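You operate a simulated robot arm through the tools that you are given. There is no shell and no other tool. Be economical: measure what you need, move in short steps, check, and stop when the job is done.

The job below is to be done with a simulated two-armed robot. You get a single attempt, and the scene is never put back.

## Task
Shut the brown juice bottle, crate all three and carry the crate to the bench.
Fine: brown in bay one, green in bay two, blue in bay three; crate in both hands. Set down upright: what you pick out.
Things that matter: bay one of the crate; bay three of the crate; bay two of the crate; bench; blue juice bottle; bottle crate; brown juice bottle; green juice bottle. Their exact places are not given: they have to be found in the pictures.

Only the result counts: the job must be done as asked and must still hold three seconds after the hand-in. Knocking over, shifting, dropping, spilling or breaking anything else fails it.

## Robot
Two 7-joint arms with two-finger parallel grippers on one trunk, on a base that drives. Base frame: it is fixed to the floor where the robot stands at the start and does not move with it; the origin is under the middle of the robot, x ahead of it, y to its left, z up. Readings come in mm, degrees, newtons and seconds.
The left shoulder is at the start at [70, 134, 1251], the right one opposite. With the tool pointing down near the work surface each hand reaches from about 100 to 600 mm from the robot's upright axis, wherever it stands, measured 20 degrees to its own side. Places, roughly: bay one of the crate [600, 1000, 800]; bay three of the crate [600, 800, 800]; bay two of the crate [600, 900, 800]; bench [200, 1600, 400]. Payload 1.57 kg a hand.
Tool frame (each hand has its own): the origin (TCP) lies between the finger pads and is the grasp point; the fingertips stand 30 mm ahead of it; z points along the fingers, y is the line along which they close. The gripper opens to 80 mm. The fingers are 17 mm wide and 12 mm thick; the gripper's body (40 by 82 mm) begins 80 mm behind the TCP.
Orientation is that of the tool frame in the base frame, as a unit quaternion [w, x, y, z]. With the fingers straight down and closing along the base's y, the tool's x points along the base's -x, its y along +y and its z along -z.

## Interface
- The arms move only by the tool jog_arm. It takes "left_plan", "right_plan" or both (then of equal length, played together; a hand with none holds still); each is a list of rows, each an object of numbers (a shift or turn left out is 0, a gripper value left out holds the last): "x", "y", "z": the shift along the tool's x, y, z in units of 20 mm (1.0 is 20 mm); "ax", "ay", "az": the turn, a rotation vector about the tool's x, y, z in units of 6 degrees (1.0 is 6 degrees); "gripper": the closure, from 0 (fully open) to 1 (shut). In form: [{"x": .., "y": .., "z": .., "ax": .., "ay": .., "az": .., "gripper": ..}, ...]. A call has 1 to 8 rows; each row shifts and turns the commanded pose from where the row before left it, along the tool's axes as they then stand. A call with a number of a shift or a turn outside -1 to 1 is refused whole. A row lasts 0.2 s, in which the tool goes at most 50 mm and 8.6 degrees; a call with a longer step from one row to the next is refused whole, and so is a gripper value outside its range. Where a pose cannot be reached the arm comes as near as it can. A force on the tool above 40 N (or 10 N above the force at the start of the call, whichever is more), or a blocked arm, ends the call early, and 0.2 s more pass. The fingers move at their own pace (about 153 mm/s each) and stop on an object; they squeeze with about 42 N. The grip force told is the motor's: it shows also when the fingers shut on nothing. Time passes only in rows, and 0.2 s behind the last, so rows that do not move let the fingers close. It gives the time, the measured TCP pose, the force on the tool (base axes), the opening and the grip force at its end, in the units of the frame above (readings bear some noise), with the torque about the TCP (base axes, N m) and any sound that the robot's microphone picked up.
- Cameras (640 x 400 px; columns grow to the right, rows downward): "scene" is now at [126.6, 38.6, 1473.1]; the picture's right is [0.46, -0.89, 0.00], its down [-0.58, -0.30, -0.75] and it looks along [0.67, 0.35, -0.66] (base axes); focal length 279 px, centre (320, 200). "left" rides on the left gripper at [72, 7, -122] in its tool frame; the picture's right is [-0.09, 1.00, 0.00], its down [-0.84, -0.08, -0.54] and it looks along [-0.54, -0.05, 0.84] (tool axes); focal length 238 px, centre (320, 200). "right" rides on the right gripper at [72, -7, -122] in its tool frame; the picture's right is [0.09, 1.00, 0.00], its down [-0.84, 0.08, -0.54] and it looks along [-0.54, 0.05, 0.84] (tool axes); focal length 238 px, centre (320, 200).
- camera(camera): a new picture of that camera. It takes no simulated time.
- raise_lower(by): slides the trunk up (or, below 0, down) by that many mm; the arms and the scene camera ride with it, the base frame stays. It gives what a move gives, with no picture.
- roll_base(legs): drives the robot by 1 to 6 legs, each [ahead, left, turn to the left] in mm, mm and degrees, along the robot's own axes; the way and the turn of a leg run together, so that a leg with both is an arc; at most 1500 mm and 180 degrees a leg. The arms and the cameras ride along, it lands a little off, and it stops where it bumps. It gives what a move gives.
- aim_head(pan, tilt): turns the head with the scene camera to pan (to the left, within 86 degrees either way) and tilt (down, from -29 to 69), counted from straight ahead of the robot. It gives what a move gives.
- pixel_to_xyz(camera, pixels): there is no depth. For up to 12 entries [column, row, z] of the newest picture of that camera ("zoom" is the newest enlarged one), the place [x, y] in the base frame at which the ray of that pixel passes the height z, good to about 2 mm. It takes no simulated time.
- inspect(camera, box): a new picture of the part [left, top, right, bottom] of that camera's present view, enlarged. It takes no simulated time.
- hand_in(): hands the job in; it is judged then, once.

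Go step by step. Measure first, check grasps and placings, and put right what went wrong. The budget is 80 turns and 78 pictures, counting those below and the enlarged ones. Unless the task says otherwise, let go and move clear before handing in, and close with one line.

The tools are called after "Call:" as name(argument=value, ...) on one line, values as JSON. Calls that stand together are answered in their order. jog_arm: Moves the arms, as the interface text tells. Its arguments: {"type":"object","properties":{"left_plan":{"type":"array","items":{"type":"object","properties":{"x":{"type":"number"},"y":{"type":"number"},"z":{"type":"number"},"ax":{"type":"number"},"ay":{"type":"number"},"az":{"type":"number"},"gripper":{"type":"number"}}}},"right_plan":{"type":"array","items":{"type":"object","properties":{"x":{"type":"number"},"y":{"type":"number"},"z":{"type":"number"},"ax":{"type":"number"},"ay":{"type":"number"},"az":{"type":"number"},"gripper":{"type":"number"}}}}},"required":[]} The other tools are called the same way: raise_lower (by) slides the trunk up or down; roll_base (legs) drives the base; aim_head (pan, tilt) turns the head that bears the scene camera; camera (camera) takes a picture; pixel_to_xyz (camera, pixels) gives the place at which the rays of pixels pass given heights; inspect (camera, box) takes an enlarged picture of a part of a camera's view; hand_in () hands the job in.

At the start:

```text
t: 0.0
left_tcp_pos: [266.7, 357.9, 1260.5]
left_tcp_rot: [0.0, 0.0, 1.0, 0.0]
left_force: [0.7, 0.2, 0.1]
left_ft_torque: [0.0, 0.03, 0.0]
left_width: 79.9
left_gripper_force: 0.0
right_tcp_pos: [389.1, 20.0, 1298.6]
right_tcp_rot: [0.0, 0.0, 1.0, 0.0]
right_force: [0.3, 0.0, 0.0]
right_ft_torque: [0.01, -0.02, 0.04]
right_width: 80.1
right_gripper_force: 0.0
trunk travel left (down, up): [-825.0, 115.0]
robot x, y, heading: [2.6, -3.0, 0.2]
head pan, tilt: [27.3, 41.0]
```

scene: 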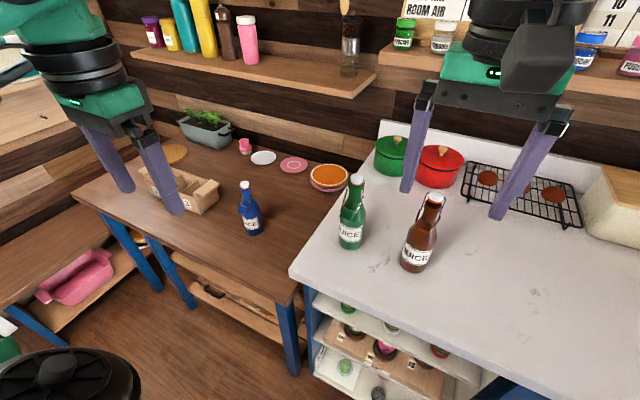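
right: 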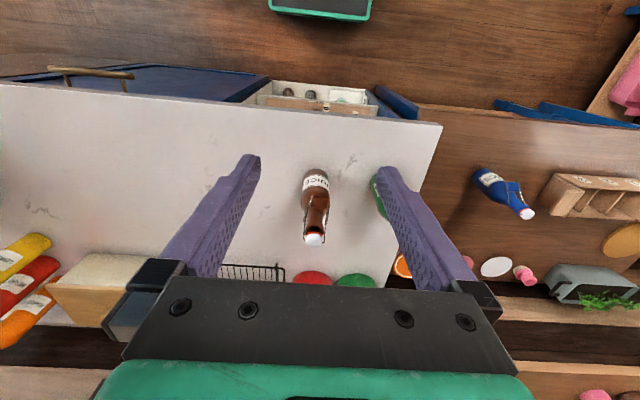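
left: 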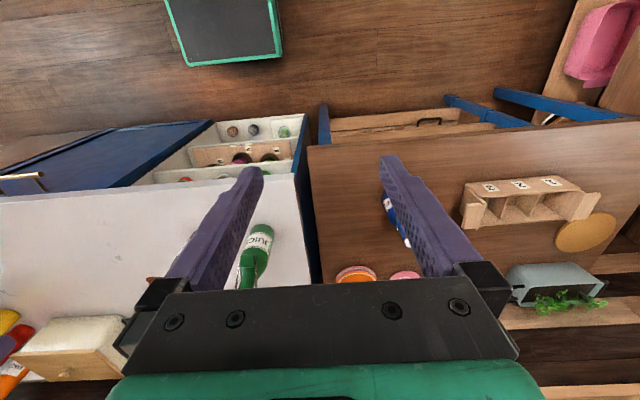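

The bottles stand at about (418,235) brown, (352,215) green and (249,210) blue, with the crate near (185,190). I'll enlarge these to see the closures and the crate's bays.

Call:
inspect(camera="scene", box=[330, 160, 470, 280])

Call:
inspect(camera="scene", box=[120, 140, 280, 250])

Call:
inspect(camera="right", box=[270, 150, 370, 260])

Call:
inspect(camera="left", box=[430, 160, 620, 260])

```text
3.33 times, centred on (400, 220) of scene
```

zoom: 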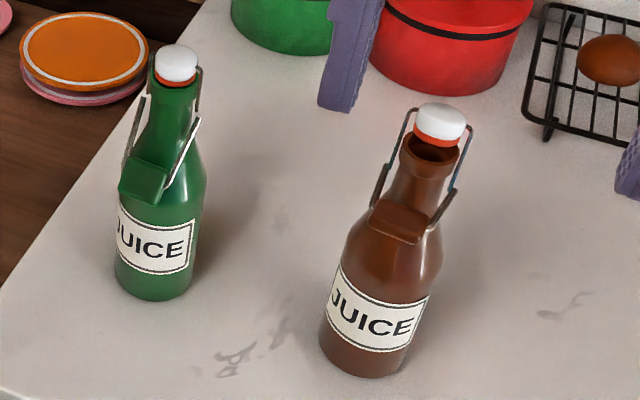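

```text
3.64 times, centred on (200, 195) of scene
```

zoom: 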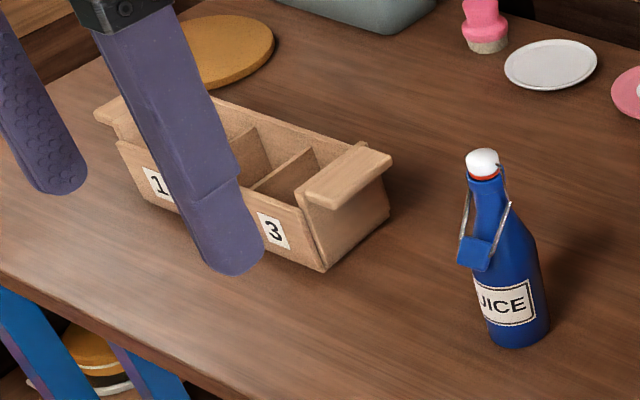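

```text
3.64 times, centred on (320, 205) of right
```

zoom: 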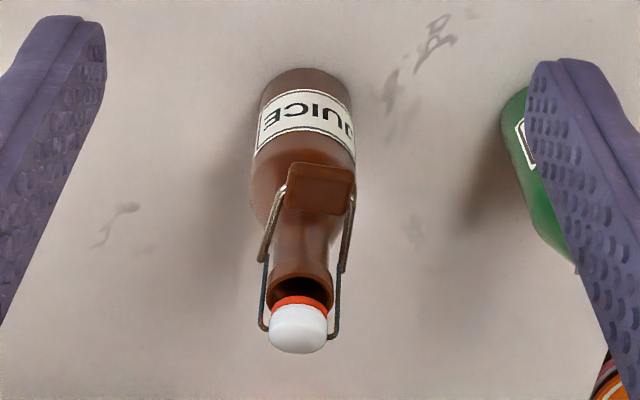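

```text
3.37 times, centred on (525, 210) of left
```

zoom: 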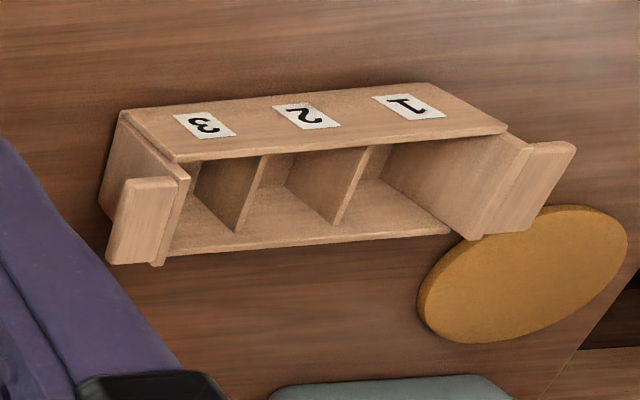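

The brown bottle's stopper floats above its mouth with the lever block sticking out, while green and blue are shut. I'll triangulate the bottles and the crate across the cameras.

Call:
pixel_to_xyz(camera="scene", pixels=[[436, 197, 900], [436, 197, 1100], [412, 270, 800], [412, 270, 950], [356.8, 178.6, 900], [356.8, 178.6, 1100], [350, 248, 800], [350, 248, 950], [245, 186, 800], [245, 186, 1000], [254, 233, 700], [254, 233, 900]])

Call:
pixel_to_xyz(camera="right", pixels=[[314, 240, 900], [314, 240, 1100], [316, 170.7, 800], [316, 170.7, 950], [527, 213, 800], [527, 213, 1000], [482, 171, 700], [482, 171, 900]])

Call:
pixel_to_xyz(camera="left", pixels=[[558, 176, 750], [558, 176, 900], [466, 183, 750], [466, 183, 900], [472, 228, 750], [472, 228, 900], [568, 219, 750], [568, 219, 900]])

Call:
aim_head(pan=55, tilt=45)

Call:
camera(camera="scene")

```text
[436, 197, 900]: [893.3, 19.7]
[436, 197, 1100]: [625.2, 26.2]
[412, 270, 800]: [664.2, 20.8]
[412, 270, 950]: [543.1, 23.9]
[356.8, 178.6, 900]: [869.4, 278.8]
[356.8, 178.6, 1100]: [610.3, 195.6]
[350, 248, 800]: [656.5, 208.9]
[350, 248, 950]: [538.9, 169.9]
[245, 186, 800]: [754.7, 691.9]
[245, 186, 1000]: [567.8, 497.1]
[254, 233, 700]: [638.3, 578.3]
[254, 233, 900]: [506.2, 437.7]
```

```text
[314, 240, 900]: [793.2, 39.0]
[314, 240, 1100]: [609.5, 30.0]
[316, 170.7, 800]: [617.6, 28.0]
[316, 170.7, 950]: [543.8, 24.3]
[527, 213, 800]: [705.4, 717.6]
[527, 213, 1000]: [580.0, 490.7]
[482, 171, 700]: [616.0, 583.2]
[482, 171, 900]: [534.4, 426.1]
```

```text
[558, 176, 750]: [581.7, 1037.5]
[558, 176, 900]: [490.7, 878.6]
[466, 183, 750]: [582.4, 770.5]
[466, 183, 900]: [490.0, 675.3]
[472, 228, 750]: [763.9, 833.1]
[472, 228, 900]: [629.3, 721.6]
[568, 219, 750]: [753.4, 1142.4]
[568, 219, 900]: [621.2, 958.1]
```

```text
t: 0.9
left_tcp_pos: [268.9, 358.4, 1260.6]
left_tcp_rot: [0.0, 0.0, 1.0, 0.0]
left_force: [0.3, -0.4, -0.3]
left_ft_torque: [0.02, 0.02, -0.01]
left_width: 80.2
left_gripper_force: 0.0
right_tcp_pos: [390.0, 19.3, 1299.1]
right_tcp_rot: [0.0, 0.0, 1.0, 0.0]
right_force: [-0.2, -0.3, 0.3]
right_ft_torque: [-0.01, 0.02, -0.03]
right_width: 80.2
right_gripper_force: 0.1
trunk travel left (down, up): [-825.0, 115.0]
robot x, y, heading: [-1.0, 0.2, 0.1]
head pan, tilt: [55.0, 45.0]
```

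```text
70 pictures are left
```

scene: 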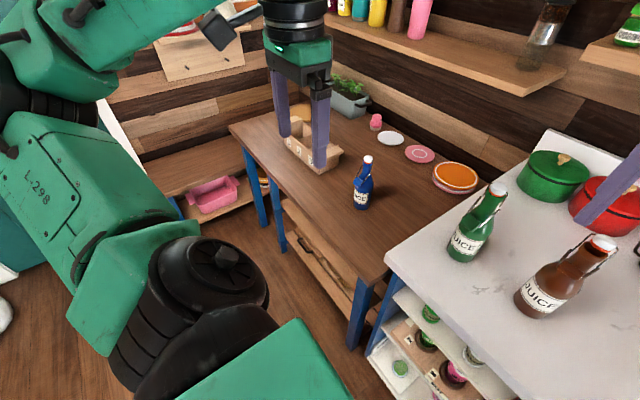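

Triangulation puts the brown cap near (575,27,1137) on a counter near z 945, and the blue cap near (605,536,960) on a table near z 780. I'll zoom in on the brown and green closures, and on the crate, from this view.

Call:
inspect(camera="scene", box=[510, 220, 630, 330])

Call:
inspect(camera="scene", box=[440, 175, 520, 270])

Call:
inspect(camera="scene", box=[250, 90, 400, 220])

```text
3.64 times, centred on (570, 275) of scene
```

zoom: 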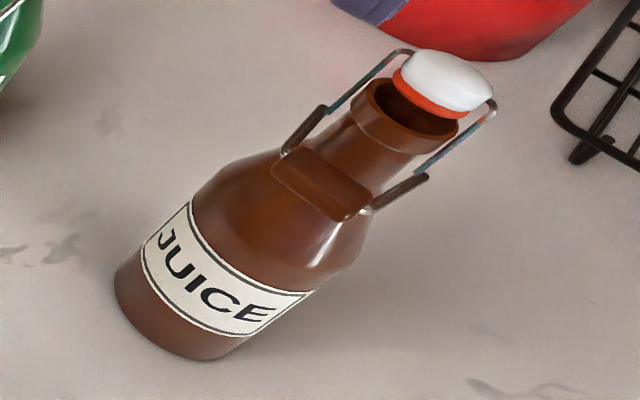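

```text
4.21 times, centred on (480, 222) of scene
```

zoom: 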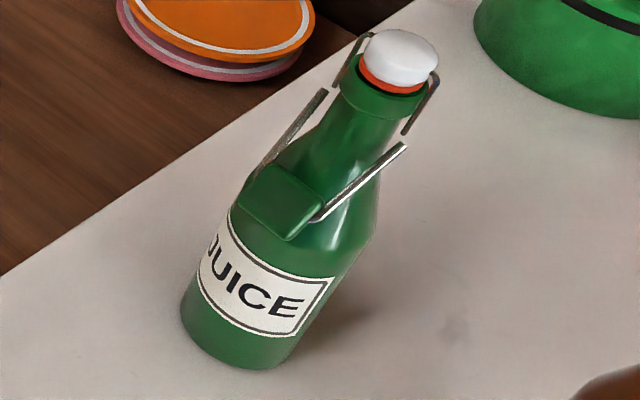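

```text
3.08 times, centred on (325, 155) of scene
```

zoom: 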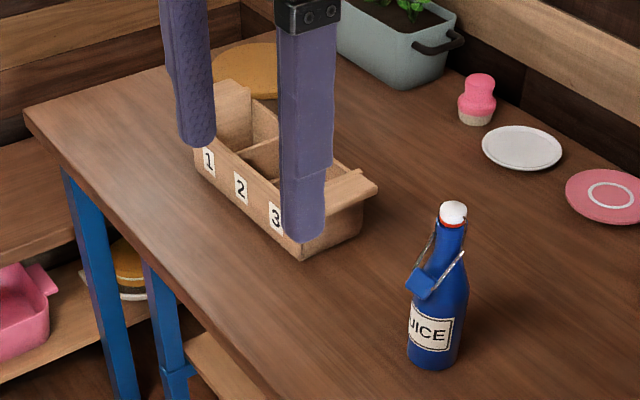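

The brown bottle's lever tab on the robot-facing side is partly raised, with the stopper above the mouth; on green and blue the tab lies lower. I'll look for the bench on the left and take the counter's edge position.

Call:
pixel_to_xyz(camera="scene", pixels=[[385, 257, 945], [480, 355, 945], [230, 127, 780], [382, 275, 780]])

Call:
aim_head(pan=86, tilt=35)

Call:
camera(camera="scene")

```text
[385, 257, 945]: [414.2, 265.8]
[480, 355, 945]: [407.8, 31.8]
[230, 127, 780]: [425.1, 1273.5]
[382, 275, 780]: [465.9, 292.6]
```

```text
t: 1.9
left_tcp_pos: [268.4, 357.4, 1260.0]
left_tcp_rot: [0.0, 0.0, 1.0, 0.0]
left_force: [0.6, 0.0, 0.1]
left_ft_torque: [0.02, -0.01, -0.01]
left_width: 79.9
left_gripper_force: 0.1
right_tcp_pos: [388.2, 19.6, 1299.0]
right_tcp_rot: [-0.001, 0.0, 1.0, -0.001]
right_force: [0.8, -0.8, 0.3]
right_ft_torque: [-0.02, -0.01, 0.0]
right_width: 79.8
right_gripper_force: 0.0
trunk travel left (down, up): [-825.0, 115.0]
robot x, y, heading: [2.2, -0.7, -0.0]
head pan, tilt: [85.9, 35.0]
```

```text
66 pictures are left
```

scene: 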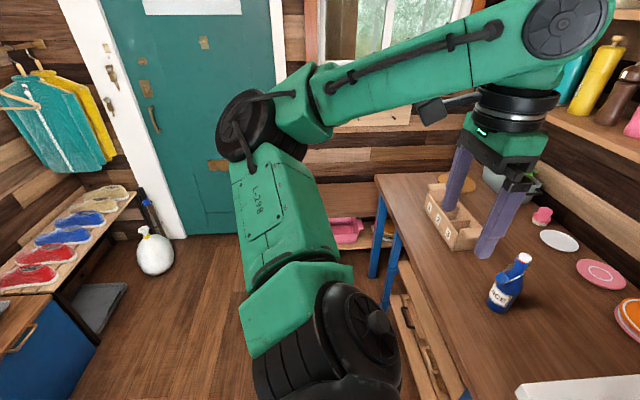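

The counter's front edge is at x≈410, and the bench lies past the table near the pink tray. I'll lower the trunk so I can see the brown closure from the side, and so the hands come down to working height.

Call:
raise_lower(by=-200)

Call:
aim_head(pan=12, tilt=25)

Call:
camera(camera="scene")

Call:
camera(camera="right")

```text
t: 4.0
left_tcp_pos: [267.9, 357.5, 1060.3]
left_tcp_rot: [-0.001, 0.0, 1.0, 0.0]
left_force: [0.0, 0.5, 0.0]
left_ft_torque: [-0.02, 0.0, -0.02]
left_width: 80.0
left_gripper_force: 0.1
right_tcp_pos: [389.6, 18.4, 1099.0]
right_tcp_rot: [0.0, 0.0, 1.0, 0.0]
right_force: [-0.5, 0.7, 0.5]
right_ft_torque: [0.02, 0.01, -0.01]
right_width: 80.2
right_gripper_force: 0.1
trunk travel left (down, up): [-625.0, 315.0]
robot x, y, heading: [-2.9, -3.6, 0.3]
head pan, tilt: [85.9, 35.0]
```

```text
t: 5.5
left_tcp_pos: [268.5, 357.2, 1060.8]
left_tcp_rot: [0.0, -0.001, 1.0, -0.001]
left_force: [-0.4, -0.2, 0.5]
left_ft_torque: [0.0, 0.01, -0.01]
left_width: 80.1
left_gripper_force: 0.1
right_tcp_pos: [389.5, 20.5, 1099.2]
right_tcp_rot: [0.0, -0.001, 1.0, -0.001]
right_force: [-1.0, -0.5, 0.6]
right_ft_torque: [0.0, -0.02, -0.02]
right_width: 80.0
right_gripper_force: 0.0
trunk travel left (down, up): [-625.0, 315.0]
robot x, y, heading: [-0.0, 4.5, 0.0]
head pan, tilt: [12.0, 25.0]
```

```text
65 pictures are left
```

scene: 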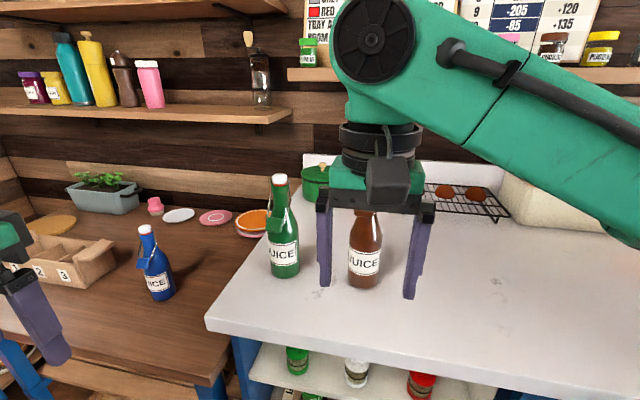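

```text
64 pictures are left
```

right: 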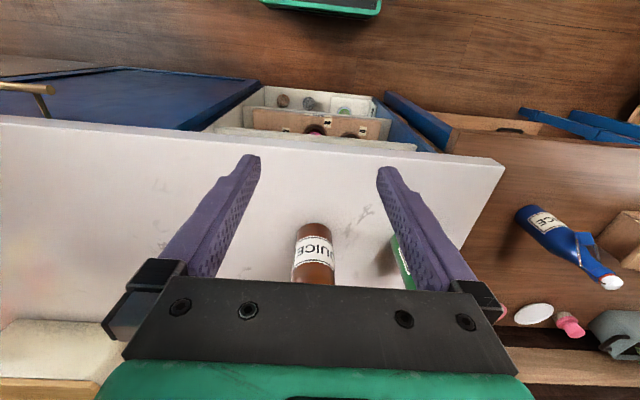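

The right gripper hides the brown bottle's neck at (363,215). I'll move the right hand to the robot's right and inspect.

Call:
jog_arm(right_plan=[{"y": -1}, {"y": -1}, {"y": -1}, {"y": -1}, {"y": -1}, {"y": -1}, {"y": -1}, {"y": -1}])

Call:
inspect(camera="scene", box=[250, 160, 410, 300])

Call:
inspect(camera="right", box=[380, 150, 560, 300])

```text
t: 7.3
left_tcp_pos: [267.3, 356.8, 1060.7]
left_tcp_rot: [-0.001, 0.0, 1.0, 0.0]
left_force: [0.1, -0.4, 0.0]
left_ft_torque: [-0.01, -0.01, 0.02]
left_width: 80.2
left_gripper_force: 0.0
right_tcp_pos: [388.6, -141.7, 1098.6]
right_tcp_rot: [-0.001, 0.0, 1.0, -0.001]
right_force: [0.2, -0.6, 0.7]
right_ft_torque: [0.02, -0.02, -0.01]
right_width: 80.1
right_gripper_force: 0.0
trunk travel left (down, up): [-625.0, 315.0]
robot x, y, heading: [2.3, -0.4, 0.2]
head pan, tilt: [12.0, 25.0]
```

```text
2.86 times, centred on (330, 230) of scene
```

zoom: 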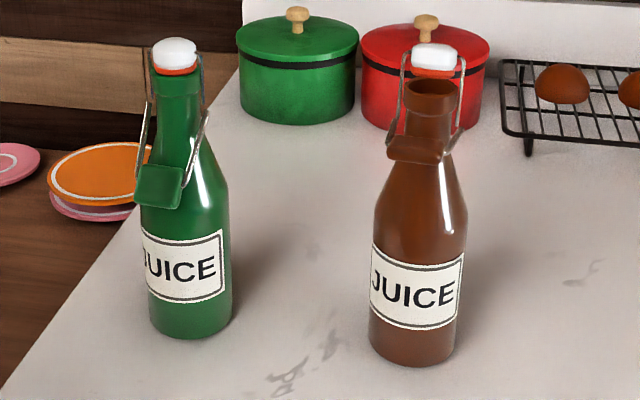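

```text
2.67 times, centred on (470, 225) of right
```

zoom: 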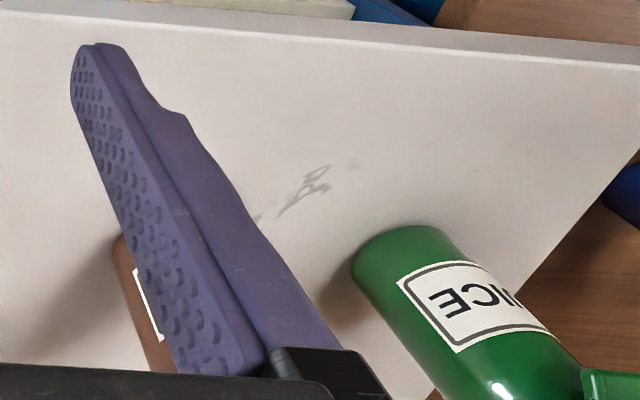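

Brown's cap stands about 15 mm above the mouth and its tab sticks out higher than green's, so the tab must be pushed down. I'll roll closer, then turn the right hand level (pointing +y, closing along x) to hold the body from the side while the left hand presses.

Call:
roll_base(legs=[[80, 0, 0]])

Call:
jog_arm(right_plan=[{"ax": -0.77, "ay": 0.77, "az": 0.77}, {"ax": -0.77, "ay": 0.77, "az": 0.77}, {"ax": -0.77, "ay": 0.77, "az": 0.77}, {"ax": -0.77, "ay": 0.77, "az": 0.77}, {"ax": -0.77, "ay": 0.77, "az": 0.77}, {"ax": -0.77, "ay": 0.77, "az": 0.77}, {"ax": -0.77, "ay": 0.77, "az": 0.77}, {"ax": -0.77, "ay": 0.77, "az": 0.77}])

Call:
jog_arm(right_plan=[{"ax": -0.77, "ay": 0.77, "az": 0.77}, {"ax": -0.77, "ay": 0.77, "az": 0.77}, {"ax": -0.77, "ay": 0.77, "az": 0.77}, {"ax": -0.77, "ay": 0.77, "az": 0.77}, {"ax": -0.77, "ay": 0.77, "az": 0.77}, {"ax": -0.77, "ay": 0.77, "az": 0.77}, {"ax": -0.77, "ay": 0.77, "az": 0.77}])

Call:
camera(camera="scene")

Call:
camera(camera="right")

```text
t: 8.4
left_tcp_pos: [347.2, 357.2, 1060.7]
left_tcp_rot: [0.001, 0.0, 1.0, 0.001]
left_force: [0.1, 0.7, 0.0]
left_ft_torque: [0.02, 0.01, 0.02]
left_width: 79.8
left_gripper_force: 0.1
right_tcp_pos: [467.5, -140.4, 1098.8]
right_tcp_rot: [0.0, 0.001, 1.0, 0.0]
right_force: [0.2, -0.2, -0.5]
right_ft_torque: [-0.03, 0.01, -0.01]
right_width: 80.0
right_gripper_force: 0.0
trunk travel left (down, up): [-625.0, 315.0]
robot x, y, heading: [79.3, 3.0, 0.0]
head pan, tilt: [12.0, 25.0]
```

```text
t: 10.2
left_tcp_pos: [348.6, 356.9, 1060.7]
left_tcp_rot: [0.0, 0.0, 1.0, 0.001]
left_force: [-0.8, 0.2, -0.4]
left_ft_torque: [0.03, 0.0, 0.01]
left_width: 80.1
left_gripper_force: 0.0
right_tcp_pos: [467.9, -142.3, 1099.3]
right_tcp_rot: [-0.306, 0.306, 0.848, 0.307]
right_force: [0.2, -0.2, -0.6]
right_ft_torque: [0.03, 0.03, 0.05]
right_width: 79.8
right_gripper_force: 0.0
trunk travel left (down, up): [-625.0, 315.0]
robot x, y, heading: [79.2, 1.8, 0.0]
head pan, tilt: [12.0, 25.0]
```

```text
t: 11.8
left_tcp_pos: [346.1, 357.4, 1060.9]
left_tcp_rot: [0.0, 0.0, 1.0, 0.001]
left_force: [-0.1, 0.3, -0.4]
left_ft_torque: [-0.02, -0.01, -0.02]
left_width: 80.2
left_gripper_force: 0.1
right_tcp_pos: [467.8, -140.5, 1099.7]
right_tcp_rot: [-0.5, 0.5, 0.499, 0.502]
right_force: [-0.8, -0.3, 0.7]
right_ft_torque: [-0.02, 0.02, 0.01]
right_width: 80.4
right_gripper_force: 0.0
trunk travel left (down, up): [-625.0, 315.0]
robot x, y, heading: [79.5, 2.0, 0.0]
head pan, tilt: [12.0, 25.0]
```

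```text
61 pictures are left
```

scene: 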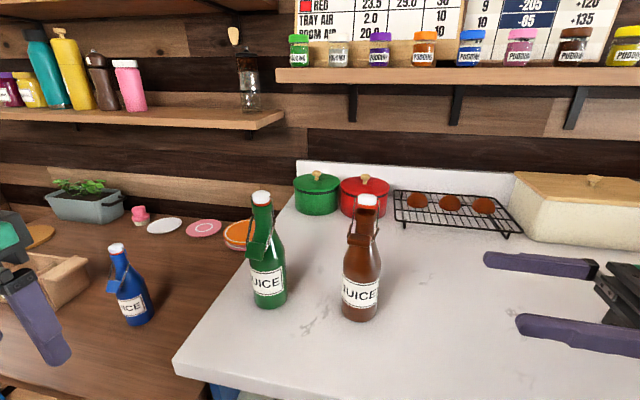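

```text
60 pictures are left
```

right: 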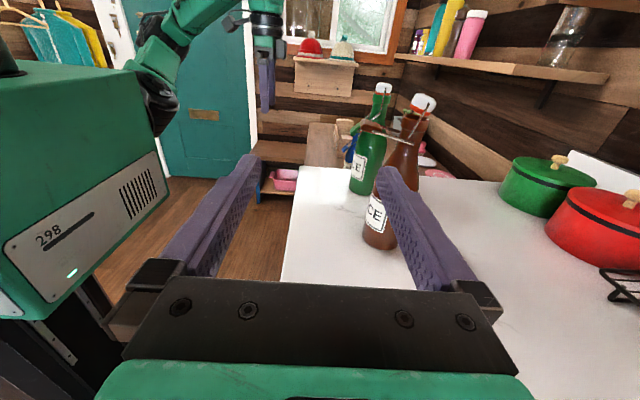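

The right hand is level and its camera shows the brown bottle from the side near (400,150). I'll enlarge that and re-measure the bottles.

Call:
inspect(camera="right", box=[340, 75, 460, 255])

Call:
inspect(camera="scene", box=[220, 180, 400, 330])

Call:
pixel_to_xyz(camera="right", pixels=[[378, 241, 945], [384, 85, 1135], [384, 85, 1120]])

Call:
pixel_to_xyz(camera="scene", pixels=[[359, 320, 945], [367, 200, 1130], [367, 200, 1145], [268, 307, 945], [261, 197, 1125], [261, 197, 1135], [186, 364, 945], [343, 305, 945], [380, 308, 945], [343, 288, 965], [380, 292, 965]])

```text
2.22 times, centred on (400, 165) of right
```

zoom: 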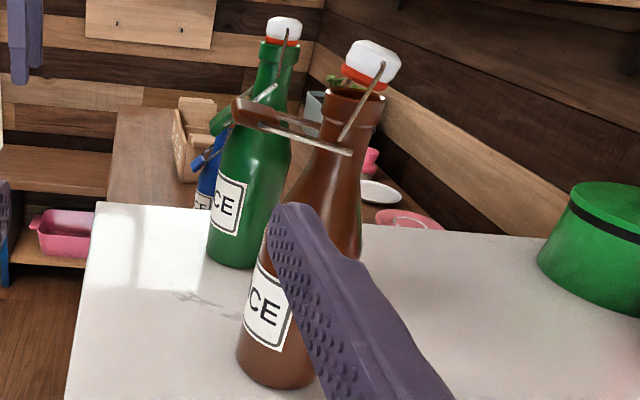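

```text
2.67 times, centred on (310, 255) of scene
```

zoom: 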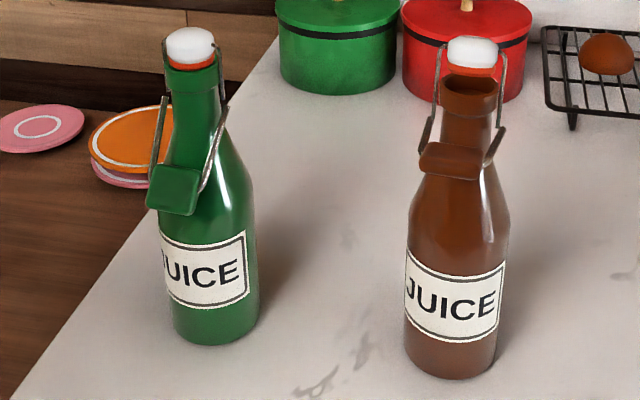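

```text
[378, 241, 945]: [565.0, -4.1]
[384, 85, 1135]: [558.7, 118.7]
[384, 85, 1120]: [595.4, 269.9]
```

```text
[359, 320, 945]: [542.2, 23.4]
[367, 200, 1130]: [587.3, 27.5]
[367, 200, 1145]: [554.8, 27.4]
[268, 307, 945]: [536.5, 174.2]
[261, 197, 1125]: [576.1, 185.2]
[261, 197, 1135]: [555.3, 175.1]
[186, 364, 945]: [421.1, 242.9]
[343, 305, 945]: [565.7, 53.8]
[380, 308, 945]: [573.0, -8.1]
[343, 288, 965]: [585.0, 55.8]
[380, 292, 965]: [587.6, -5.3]
```

The side view shows the tab at about (364,124) in the right picture, level and well out from the neck, with pivots beside the neck. I'll triangulate the tab, then lower the right hand level with the body, still clear to the right.

Call:
pixel_to_xyz(camera="right", pixels=[[364, 124.5, 1090], [364, 124.5, 1100], [364, 124.5, 1110], [394, 130, 1090], [394, 130, 1100]])

Call:
pixel_to_xyz(camera="scene", pixels=[[358.7, 239, 1080], [358.7, 239, 1090], [358.7, 239, 1100], [358.7, 239, 1110]])

Call:
jog_arm(right_plan=[{"y": 0.86, "x": -0.79}, {"y": 0.86, "x": -0.79}, {"y": 0.86, "x": -0.79}, {"y": 0.86, "x": -0.79}, {"y": 0.86, "x": -0.79}, {"y": 0.86, "x": -0.79}])

Call:
camera(camera="right")

Call:
camera(camera="scene")

```text
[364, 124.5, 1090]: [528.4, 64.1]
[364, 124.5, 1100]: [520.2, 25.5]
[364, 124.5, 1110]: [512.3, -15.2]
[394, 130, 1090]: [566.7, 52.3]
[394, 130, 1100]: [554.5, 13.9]
```

```text
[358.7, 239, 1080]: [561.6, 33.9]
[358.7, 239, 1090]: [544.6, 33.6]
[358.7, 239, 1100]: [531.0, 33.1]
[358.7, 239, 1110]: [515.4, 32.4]
```

```text
t: 13.2
left_tcp_pos: [349.5, 356.4, 1059.5]
left_tcp_rot: [0.0, 0.0, 1.0, 0.0]
left_force: [0.1, -0.2, 0.5]
left_ft_torque: [-0.01, 0.03, 0.01]
left_width: 80.0
left_gripper_force: 0.1
right_tcp_pos: [572.9, -141.2, 1004.7]
right_tcp_rot: [-0.5, 0.501, 0.5, 0.5]
right_force: [-0.6, 0.0, 0.1]
right_ft_torque: [0.02, 0.01, 0.02]
right_width: 80.0
right_gripper_force: 0.1
trunk travel left (down, up): [-625.0, 315.0]
robot x, y, heading: [82.3, -1.0, 0.1]
head pan, tilt: [12.0, 25.0]
```

```text
57 pictures are left
```

right: 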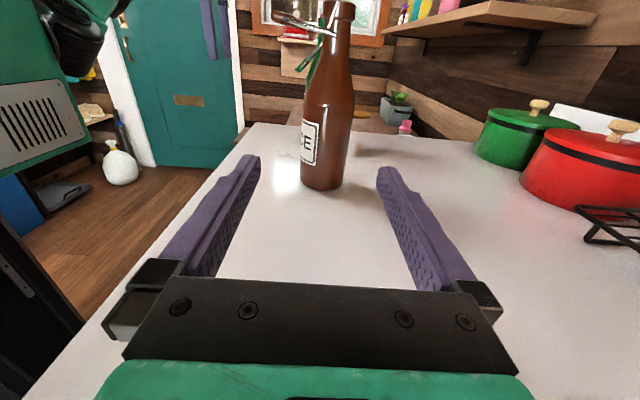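

```text
56 pictures are left
```

scene: 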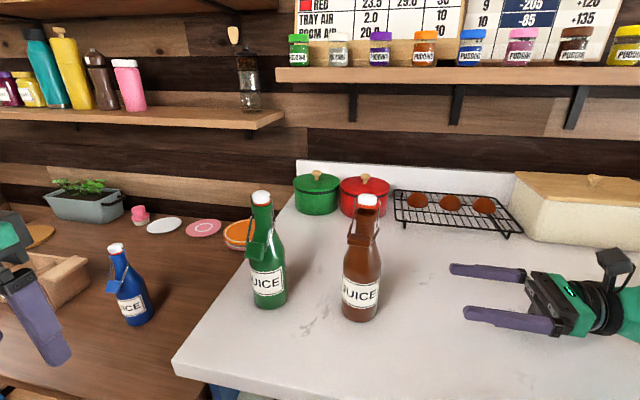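

The right hand is level at z≈1005 with the bottle standing between the fingers, its base near (322,188). I'll check the bottle's x centre.

Call:
pixel_to_xyz(camera="right", pixels=[[301, 180, 945], [344, 180, 945], [322, 190, 945]])

Call:
inspect(camera="right", box=[270, 100, 370, 210])

```text
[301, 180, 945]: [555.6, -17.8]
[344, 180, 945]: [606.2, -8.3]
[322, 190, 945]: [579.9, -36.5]
```

```text
3.64 times, centred on (320, 155) of right
```

zoom: 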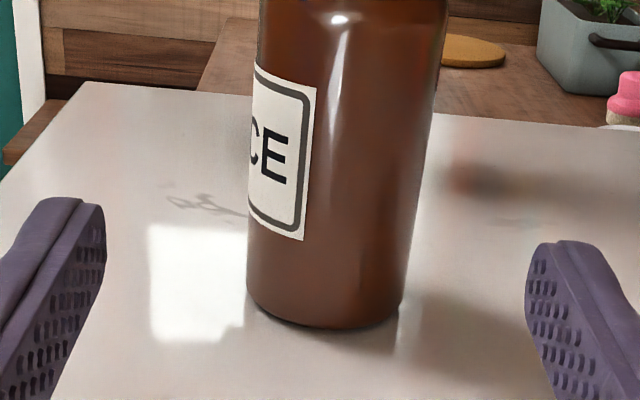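

The rays put the counter nearer z≈928 and the bottle axis at about (583,25). I'll shift the right hand +10 in x and −10 in z and go most of the way forward.

Call:
jog_arm(right_plan=[{"y": 0.5, "x": -0.5}, {"z": 1}, {"z": 1}, {"z": 1}, {"z": 1}])

Call:
camera(camera="right")

```text
t: 14.4
left_tcp_pos: [347.2, 357.3, 1060.0]
left_tcp_rot: [0.0, 0.0, 1.0, 0.0]
left_force: [0.2, 0.7, 0.3]
left_ft_torque: [-0.03, 0.02, 0.02]
left_width: 80.0
left_gripper_force: 0.0
right_tcp_pos: [581.0, -60.8, 995.8]
right_tcp_rot: [-0.498, 0.501, 0.5, 0.5]
right_force: [-0.9, 0.3, 0.0]
right_ft_torque: [0.01, -0.02, -0.02]
right_width: 79.9
right_gripper_force: 0.0
trunk travel left (down, up): [-625.0, 315.0]
robot x, y, heading: [79.3, 0.4, -0.4]
head pan, tilt: [12.0, 25.0]
```

```text
54 pictures are left
```

right: 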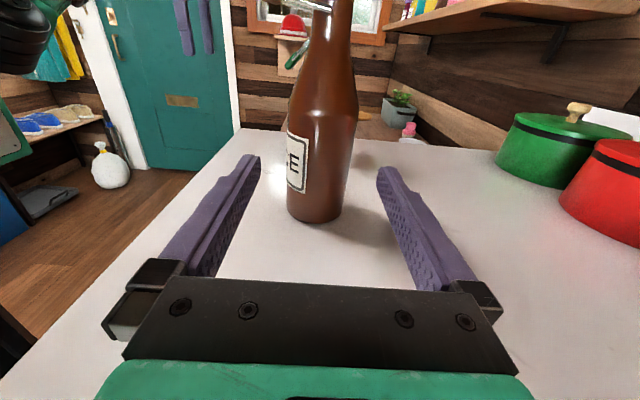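

The bottle (columns 287–349) is centred between the fingertips (255 and 383). I'll go forward 84 mm and close.

Call:
jog_arm(right_plan=[{"z": 1}, {"z": 1}, {"z": 1}, {"z": 1}, {"z": 0.2}, {"gripper": 1}, {"gripper": 1}, {"gripper": 1}])

Call:
camera(camera="scene")

Call:
camera(camera="right")

```text
t: 16.2
left_tcp_pos: [338.2, 354.3, 1063.7]
left_tcp_rot: [0.004, 0.001, 1.0, 0.001]
left_force: [0.3, 0.0, -0.3]
left_ft_torque: [0.0, -0.04, 0.01]
left_width: 79.9
left_gripper_force: 0.1
right_tcp_pos: [574.6, 20.4, 1001.1]
right_tcp_rot: [-0.496, 0.497, 0.502, 0.505]
right_force: [-0.3, -1.0, -0.6]
right_ft_torque: [-0.07, 0.01, 0.01]
right_width: 58.3
right_gripper_force: 41.3
trunk travel left (down, up): [-625.0, 315.0]
robot x, y, heading: [78.4, 2.8, -0.1]
head pan, tilt: [12.0, 25.0]
```

```text
53 pictures are left
```

scene: 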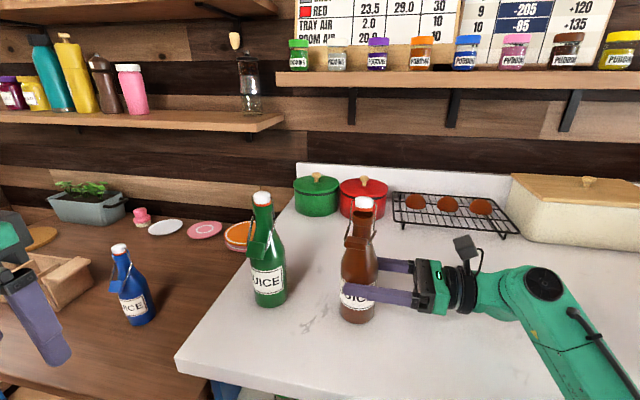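

```text
52 pictures are left
```

right: 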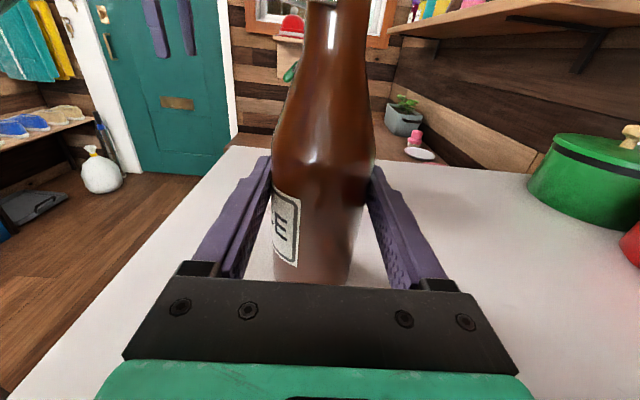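

The right hand grips the brown body (58.3 mm, 41 N), but both hands shifted about 7 mm back and 4 mm up, so the right elbow may be touching the counter. I'll check with the head.

Call:
aim_head(pan=-25, tilt=45)

Call:
camera(camera="scene")

```text
t: 17.2
left_tcp_pos: [338.3, 354.4, 1064.2]
left_tcp_rot: [0.005, 0.0, 1.0, 0.001]
left_force: [1.0, -0.5, 0.9]
left_ft_torque: [-0.01, -0.01, -0.03]
left_width: 79.9
left_gripper_force: 0.0
right_tcp_pos: [573.1, 20.2, 1000.3]
right_tcp_rot: [-0.498, 0.497, 0.502, 0.504]
right_force: [1.4, -0.7, 0.6]
right_ft_torque: [-0.15, 0.05, 0.04]
right_width: 58.3
right_gripper_force: 41.9
trunk travel left (down, up): [-625.0, 315.0]
robot x, y, heading: [77.1, -1.7, 0.0]
head pan, tilt: [-25.0, 45.0]
```

```text
51 pictures are left
```

scene: 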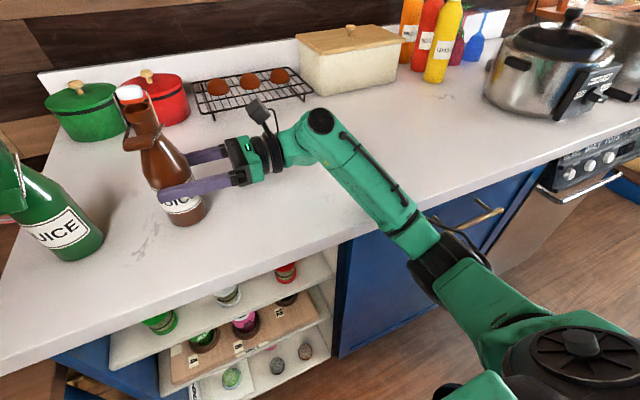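

The right forearm lies on the counter's edge near (400,240). I'll lift the trunk 120 mm with the bottle gripped, then lower the hand again so the elbow comes up and frees the edge.

Call:
raise_lower(by=120)

Call:
jog_arm(right_plan=[{"x": -1}, {"x": -1}, {"x": -1}, {"x": -1}, {"x": -1}])

Call:
camera(camera="scene")

```text
t: 18.7
left_tcp_pos: [348.5, 357.4, 1179.2]
left_tcp_rot: [0.0, 0.001, 1.0, 0.0]
left_force: [-0.5, 0.0, -0.6]
left_ft_torque: [0.01, -0.02, -0.05]
left_width: 80.1
left_gripper_force: 0.0
right_tcp_pos: [582.3, 23.5, 1114.0]
right_tcp_rot: [-0.5, 0.5, 0.5, 0.501]
right_force: [0.5, 0.0, -2.1]
right_ft_torque: [-0.06, 0.03, 0.01]
right_width: 58.3
right_gripper_force: 42.1
trunk travel left (down, up): [-745.0, 195.0]
robot x, y, heading: [77.7, -0.7, -0.0]
head pan, tilt: [-25.0, 45.0]
```

```text
t: 19.9
left_tcp_pos: [348.4, 357.6, 1180.0]
left_tcp_rot: [0.001, 0.0, 1.0, 0.0]
left_force: [-0.3, 0.5, 0.6]
left_ft_torque: [0.0, 0.0, -0.02]
left_width: 80.3
left_gripper_force: 0.1
right_tcp_pos: [582.4, 23.6, 1013.6]
right_tcp_rot: [-0.5, 0.5, 0.499, 0.5]
right_force: [0.3, 0.4, -2.9]
right_ft_torque: [-0.03, -0.02, -0.02]
right_width: 58.6
right_gripper_force: 41.9
trunk travel left (down, up): [-745.0, 195.0]
robot x, y, heading: [78.3, -0.1, -0.1]
head pan, tilt: [-25.0, 45.0]
```

```text
50 pictures are left
```

scene: 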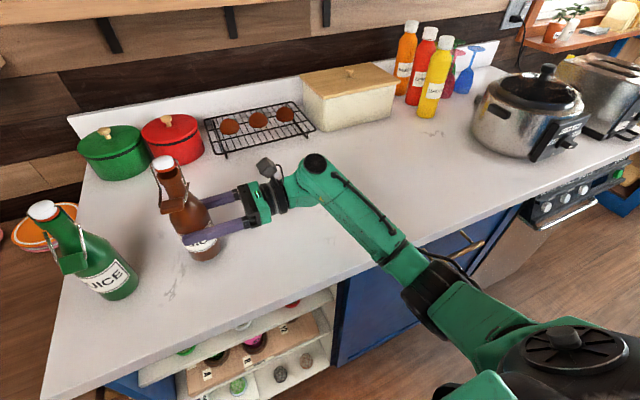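

The arm is free again and the bottle (about 2.5 N) hangs some 13 mm above the counter. I'll lower it in small steps to touch.

Call:
jog_arm(right_plan=[{"x": -0.3}, {"x": -0.2}, {"x": -0.1}, {}])

```text
t: 20.9
left_tcp_pos: [348.1, 357.5, 1179.7]
left_tcp_rot: [0.0, -0.001, 1.0, 0.0]
left_force: [0.2, 0.2, 0.5]
left_ft_torque: [0.02, -0.01, -0.02]
left_width: 80.1
left_gripper_force: 0.1
right_tcp_pos: [581.8, 23.4, 1003.6]
right_tcp_rot: [0.5, -0.5, -0.5, -0.5]
right_force: [0.2, 0.7, -3.0]
right_ft_torque: [-0.07, 0.0, -0.01]
right_width: 58.3
right_gripper_force: 42.2
trunk travel left (down, up): [-745.0, 195.0]
robot x, y, heading: [83.2, 1.9, -0.0]
head pan, tilt: [-25.0, 45.0]
```

The bottle still hangs free at −3.0 N. I'll lower it a little more.

Call:
jog_arm(right_plan=[{"x": -0.1}, {"x": -0.1}, {}])

```text
t: 21.7
left_tcp_pos: [347.2, 357.0, 1180.1]
left_tcp_rot: [0.0, 0.0, 1.0, 0.0]
left_force: [-0.8, 0.7, 0.4]
left_ft_torque: [0.0, 0.0, 0.04]
left_width: 79.9
left_gripper_force: 0.1
right_tcp_pos: [582.4, 23.4, 1000.8]
right_tcp_rot: [-0.5, 0.499, 0.5, 0.501]
right_force: [3.1, 0.8, 5.4]
right_ft_torque: [0.08, 0.01, -0.02]
right_width: 58.4
right_gripper_force: 41.8
trunk travel left (down, up): [-745.0, 195.0]
robot x, y, heading: [79.3, -0.4, 0.1]
head pan, tilt: [-25.0, 45.0]
```

The bottle stands on the counter (upward +5 N) in the right hand. I'll shut the left fingers and bring the left hand over the tab at about (527,27), with tips at z≈1150.

Call:
jog_arm(left_plan=[{"x": -0.53, "y": -0.97, "gripper": 1}, {"x": -0.53, "y": -0.97}, {"x": -0.53, "y": -0.97}, {"x": -0.53, "y": -0.97}, {"x": -0.53, "y": -0.97}, {"x": -0.53, "y": -0.97}, {"x": -0.53, "y": -0.97}, {"x": -0.53, "y": -0.97}])

Call:
jog_arm(left_plan=[{"x": -0.53, "y": -0.97}, {"x": -0.53, "y": -0.97}, {"x": -0.53, "y": -0.97}, {"x": -0.53, "y": -0.97}, {"x": -0.53, "y": -0.97}, {"x": -0.53, "y": -0.97}, {"x": -0.53, "y": -0.97}, {"x": -0.53, "y": -0.97}])

Call:
aim_head(pan=0, tilt=42)

Call:
inspect(camera="scene", box=[240, 120, 440, 300])

Call:
camera(camera="left")

```text
t: 23.5
left_tcp_pos: [431.8, 201.3, 1179.9]
left_tcp_rot: [0.0, 0.001, 1.0, 0.001]
left_force: [0.0, 0.1, -0.5]
left_ft_torque: [0.0, -0.01, -0.01]
left_width: 0.1
left_gripper_force: 21.4
right_tcp_pos: [580.8, 23.9, 1000.3]
right_tcp_rot: [-0.5, 0.498, 0.501, 0.501]
right_force: [6.3, 0.3, 14.3]
right_ft_torque: [0.2, -0.2, 0.02]
right_width: 58.2
right_gripper_force: 42.4
trunk travel left (down, up): [-745.0, 195.0]
robot x, y, heading: [77.7, -3.4, 0.1]
head pan, tilt: [-25.0, 45.0]
```

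```text
t: 25.3
left_tcp_pos: [497.3, 81.7, 1176.8]
left_tcp_rot: [0.002, -0.001, 1.0, 0.0]
left_force: [-0.2, 0.5, 0.0]
left_ft_torque: [-0.04, 0.05, -0.03]
left_width: 0.0
left_gripper_force: 21.6
left hand out of reach, approached as far as the arm can: row 7, 8
right_tcp_pos: [580.2, 22.9, 999.5]
right_tcp_rot: [-0.499, 0.5, 0.5, 0.501]
right_force: [1.8, 0.2, 9.3]
right_ft_torque: [0.15, 0.0, 0.05]
right_width: 58.2
right_gripper_force: 42.0
trunk travel left (down, up): [-745.0, 195.0]
robot x, y, heading: [80.6, -0.6, 0.1]
head pan, tilt: [-25.0, 45.0]
```

```text
t: 26.2
left_tcp_pos: [497.3, 81.8, 1177.2]
left_tcp_rot: [0.001, 0.0, 1.0, 0.0]
left_force: [0.6, 0.0, 0.3]
left_ft_torque: [-0.02, 0.0, 0.0]
left_width: 0.3
left_gripper_force: 21.4
right_tcp_pos: [581.3, 22.2, 999.9]
right_tcp_rot: [-0.499, 0.5, 0.5, 0.501]
right_force: [-1.1, -0.8, 6.4]
right_ft_torque: [0.08, 0.23, 0.07]
right_width: 58.4
right_gripper_force: 42.0
trunk travel left (down, up): [-745.0, 195.0]
robot x, y, heading: [81.8, 1.5, 0.1]
head pan, tilt: [0.0, 42.0]
```

```text
2.22 times, centred on (340, 210) of scene
```

zoom: 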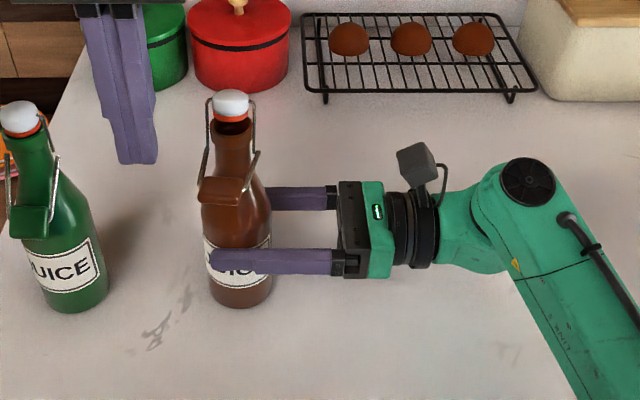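

```text
48 pictures are left
```

left: 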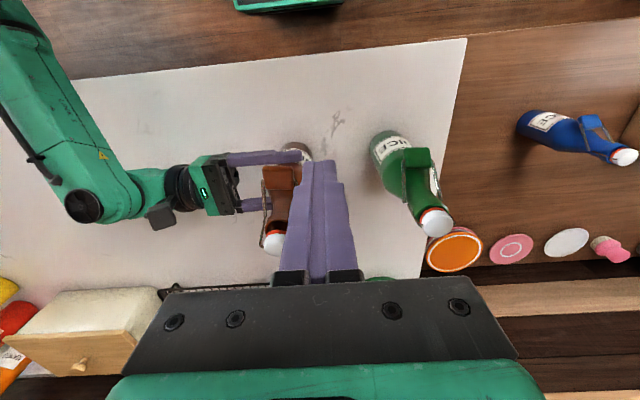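

The left hand cannot reach further across, stopping at (497,82). I'll draw it back, lift the bottle 50 mm with the trunk, and carry it 80 mm nearer and 45 mm to the left.

Call:
jog_arm(left_plan=[{"x": 0.8, "y": 0.7, "z": -0.2}, {"x": 0.8, "y": 0.7, "z": -0.2}, {"x": 0.8, "y": 0.7, "z": -0.2}, {"x": 0.8, "y": 0.7, "z": -0.2}, {"x": 0.8, "y": 0.7, "z": -0.2}, {}])

Call:
raise_lower(by=50)

Call:
jog_arm(right_plan=[{"y": -0.8, "z": 0.45}, {"y": -0.8, "z": 0.45}, {"y": -0.8, "z": 0.45}, {"y": -0.8, "z": 0.45}, {"y": -0.8, "z": 0.45}, {"x": -1}, {"x": -0.8}, {}])

Call:
camera(camera="scene")

```text
t: 27.6
left_tcp_pos: [416.0, 151.4, 1196.8]
left_tcp_rot: [0.0, 0.0, 1.0, 0.0]
left_force: [-0.1, -0.5, 0.2]
left_ft_torque: [-0.02, -0.02, 0.01]
left_width: 0.0
left_gripper_force: 20.9
right_tcp_pos: [580.3, 23.4, 998.7]
right_tcp_rot: [-0.5, 0.5, 0.5, 0.501]
right_force: [-2.3, -2.3, 2.6]
right_ft_torque: [0.01, 0.27, 0.09]
right_width: 58.3
right_gripper_force: 42.1
trunk travel left (down, up): [-745.0, 195.0]
robot x, y, heading: [76.5, 1.2, 0.2]
head pan, tilt: [0.0, 42.0]
```

```text
t: 28.5
left_tcp_pos: [419.1, 151.0, 1247.1]
left_tcp_rot: [-0.001, 0.0, 1.0, 0.0]
left_force: [0.7, 0.2, 0.0]
left_ft_torque: [0.01, -0.03, 0.03]
left_width: 0.0
left_gripper_force: 21.5
right_tcp_pos: [582.5, 22.4, 1048.6]
right_tcp_rot: [-0.499, 0.5, 0.499, 0.501]
right_force: [-0.2, 0.2, -3.0]
right_ft_torque: [-0.03, 0.02, 0.0]
right_width: 58.7
right_gripper_force: 42.0
trunk travel left (down, up): [-795.0, 145.0]
robot x, y, heading: [80.7, -0.6, -0.0]
head pan, tilt: [0.0, 42.0]
```

```text
t: 30.3
left_tcp_pos: [419.5, 152.8, 1246.8]
left_tcp_rot: [0.0, 0.0, 1.0, 0.001]
left_force: [0.9, -0.1, 0.0]
left_ft_torque: [0.02, -0.01, 0.01]
left_width: 0.0
left_gripper_force: 21.9
right_tcp_pos: [502.0, 69.7, 1012.3]
right_tcp_rot: [-0.5, 0.5, 0.5, 0.5]
right_force: [-0.7, 0.4, -3.1]
right_ft_torque: [-0.02, -0.02, -0.01]
right_width: 58.5
right_gripper_force: 41.7
trunk travel left (down, up): [-795.0, 145.0]
robot x, y, heading: [76.1, 3.5, -0.3]
head pan, tilt: [0.0, 42.0]
```

```text
47 pictures are left
```

scene: 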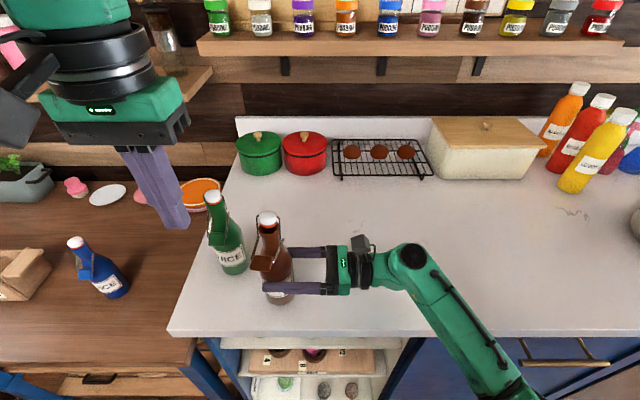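

The bottle hangs about 11 mm above the counter at (502,70). I'll set it down and bring the left hand over the tab at about (446,73), still high.

Call:
jog_arm(right_plan=[{"x": -0.3}, {"x": -0.2}, {"x": -0.1}, {}, {}, {}], left_plan=[{"x": -0.27, "y": -0.79}, {"x": -0.27, "y": -0.79}, {"x": -0.27, "y": -0.79}, {"x": -0.27, "y": -0.79}, {"x": -0.27, "y": -0.79}, {"z": 1}])

Call:
inspect(camera="scene", box=[180, 120, 360, 320])

Call:
camera(camera="left")

```text
t: 31.7
left_tcp_pos: [444.5, 72.1, 1227.0]
left_tcp_rot: [0.001, 0.0, 1.0, 0.0]
left_force: [0.1, -1.2, -0.3]
left_ft_torque: [0.02, 0.01, 0.0]
left_width: 0.0
left_gripper_force: 21.9
right_tcp_pos: [502.9, 68.4, 1000.3]
right_tcp_rot: [-0.5, 0.5, 0.5, 0.5]
right_force: [0.0, 0.3, -2.9]
right_ft_torque: [-0.05, -0.01, -0.02]
right_width: 58.4
right_gripper_force: 41.7
trunk travel left (down, up): [-795.0, 145.0]
robot x, y, heading: [78.9, -1.6, 0.0]
head pan, tilt: [0.0, 42.0]
```

```text
2.00 times, centred on (270, 220) of scene
```

zoom: 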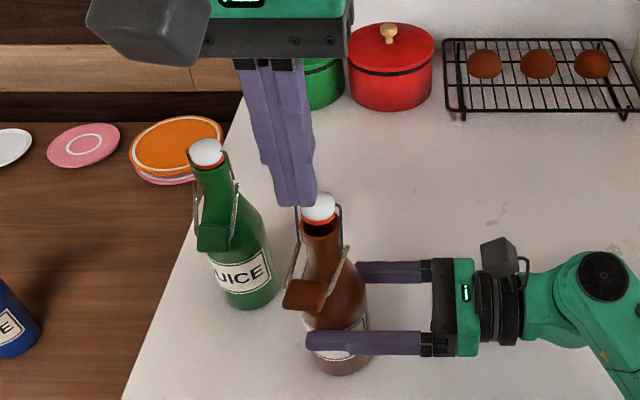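

```text
45 pictures are left
```

left: 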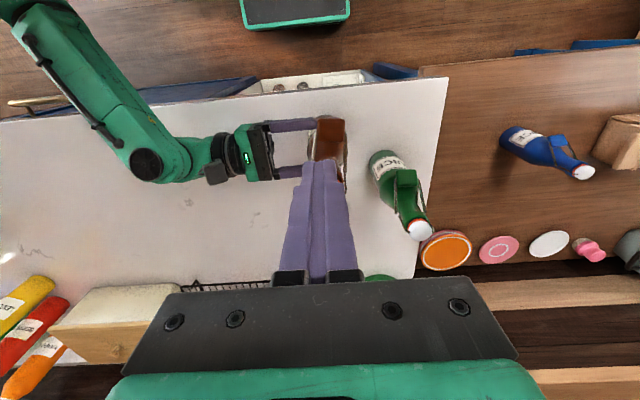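

The brown tab shows at (329,138) in the left picture and (265,268) in the scene. I'll triangulate it.

Call:
inspect(camera="left", box=[280, 100, 380, 200])

Call:
pixel_to_xyz(camera="left", pixels=[[329, 137, 1080], [329, 137, 1095], [329, 137, 1110], [329, 118, 1100]])

Call:
pixel_to_xyz(camera="scene", pixels=[[265, 268, 1080], [265, 268, 1095], [265, 268, 1110]])

```text
4.00 times, centred on (330, 150) of left
```

zoom: 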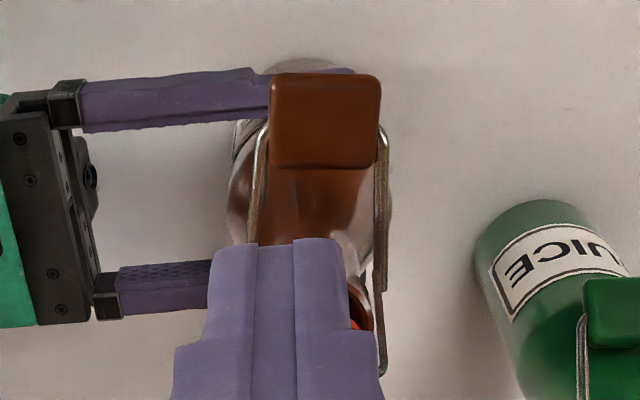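

```text
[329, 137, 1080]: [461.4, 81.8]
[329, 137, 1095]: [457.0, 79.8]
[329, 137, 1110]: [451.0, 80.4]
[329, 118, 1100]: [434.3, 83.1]
```

```text
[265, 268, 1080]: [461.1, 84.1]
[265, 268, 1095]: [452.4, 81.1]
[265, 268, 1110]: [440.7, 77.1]
```

The tab's centre is about (448,80,1093). I'll line the left tips up over it and descend to just above it.

Call:
jog_arm(left_plan=[{"x": -0.2, "y": 0.35}, {"z": 1}, {"z": 1}, {"z": 1}, {"z": 1}, {"z": 0.4}, {}])

Call:
inspect(camera="scene", box=[190, 170, 340, 320])

```text
t: 33.3
left_tcp_pos: [449.0, 78.6, 1139.8]
left_tcp_rot: [0.0, 0.0, 1.0, 0.0]
left_force: [-0.4, -1.5, -1.2]
left_ft_torque: [0.02, 0.0, -0.02]
left_width: 0.1
left_gripper_force: 21.4
right_tcp_pos: [502.1, 68.5, 1000.2]
right_tcp_rot: [-0.499, 0.5, 0.5, 0.501]
right_force: [-0.2, -0.5, -2.3]
right_ft_torque: [-0.03, -0.07, 0.02]
right_width: 58.5
right_gripper_force: 41.9
trunk travel left (down, up): [-795.0, 145.0]
robot x, y, heading: [77.2, 3.2, 0.3]
head pan, tilt: [0.0, 42.0]
```

```text
2.67 times, centred on (265, 245) of scene
```

zoom: 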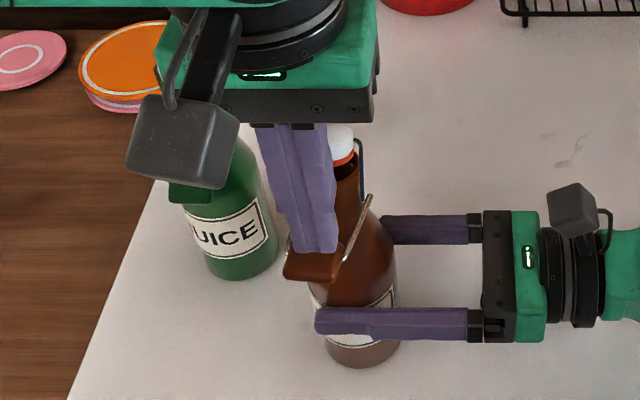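

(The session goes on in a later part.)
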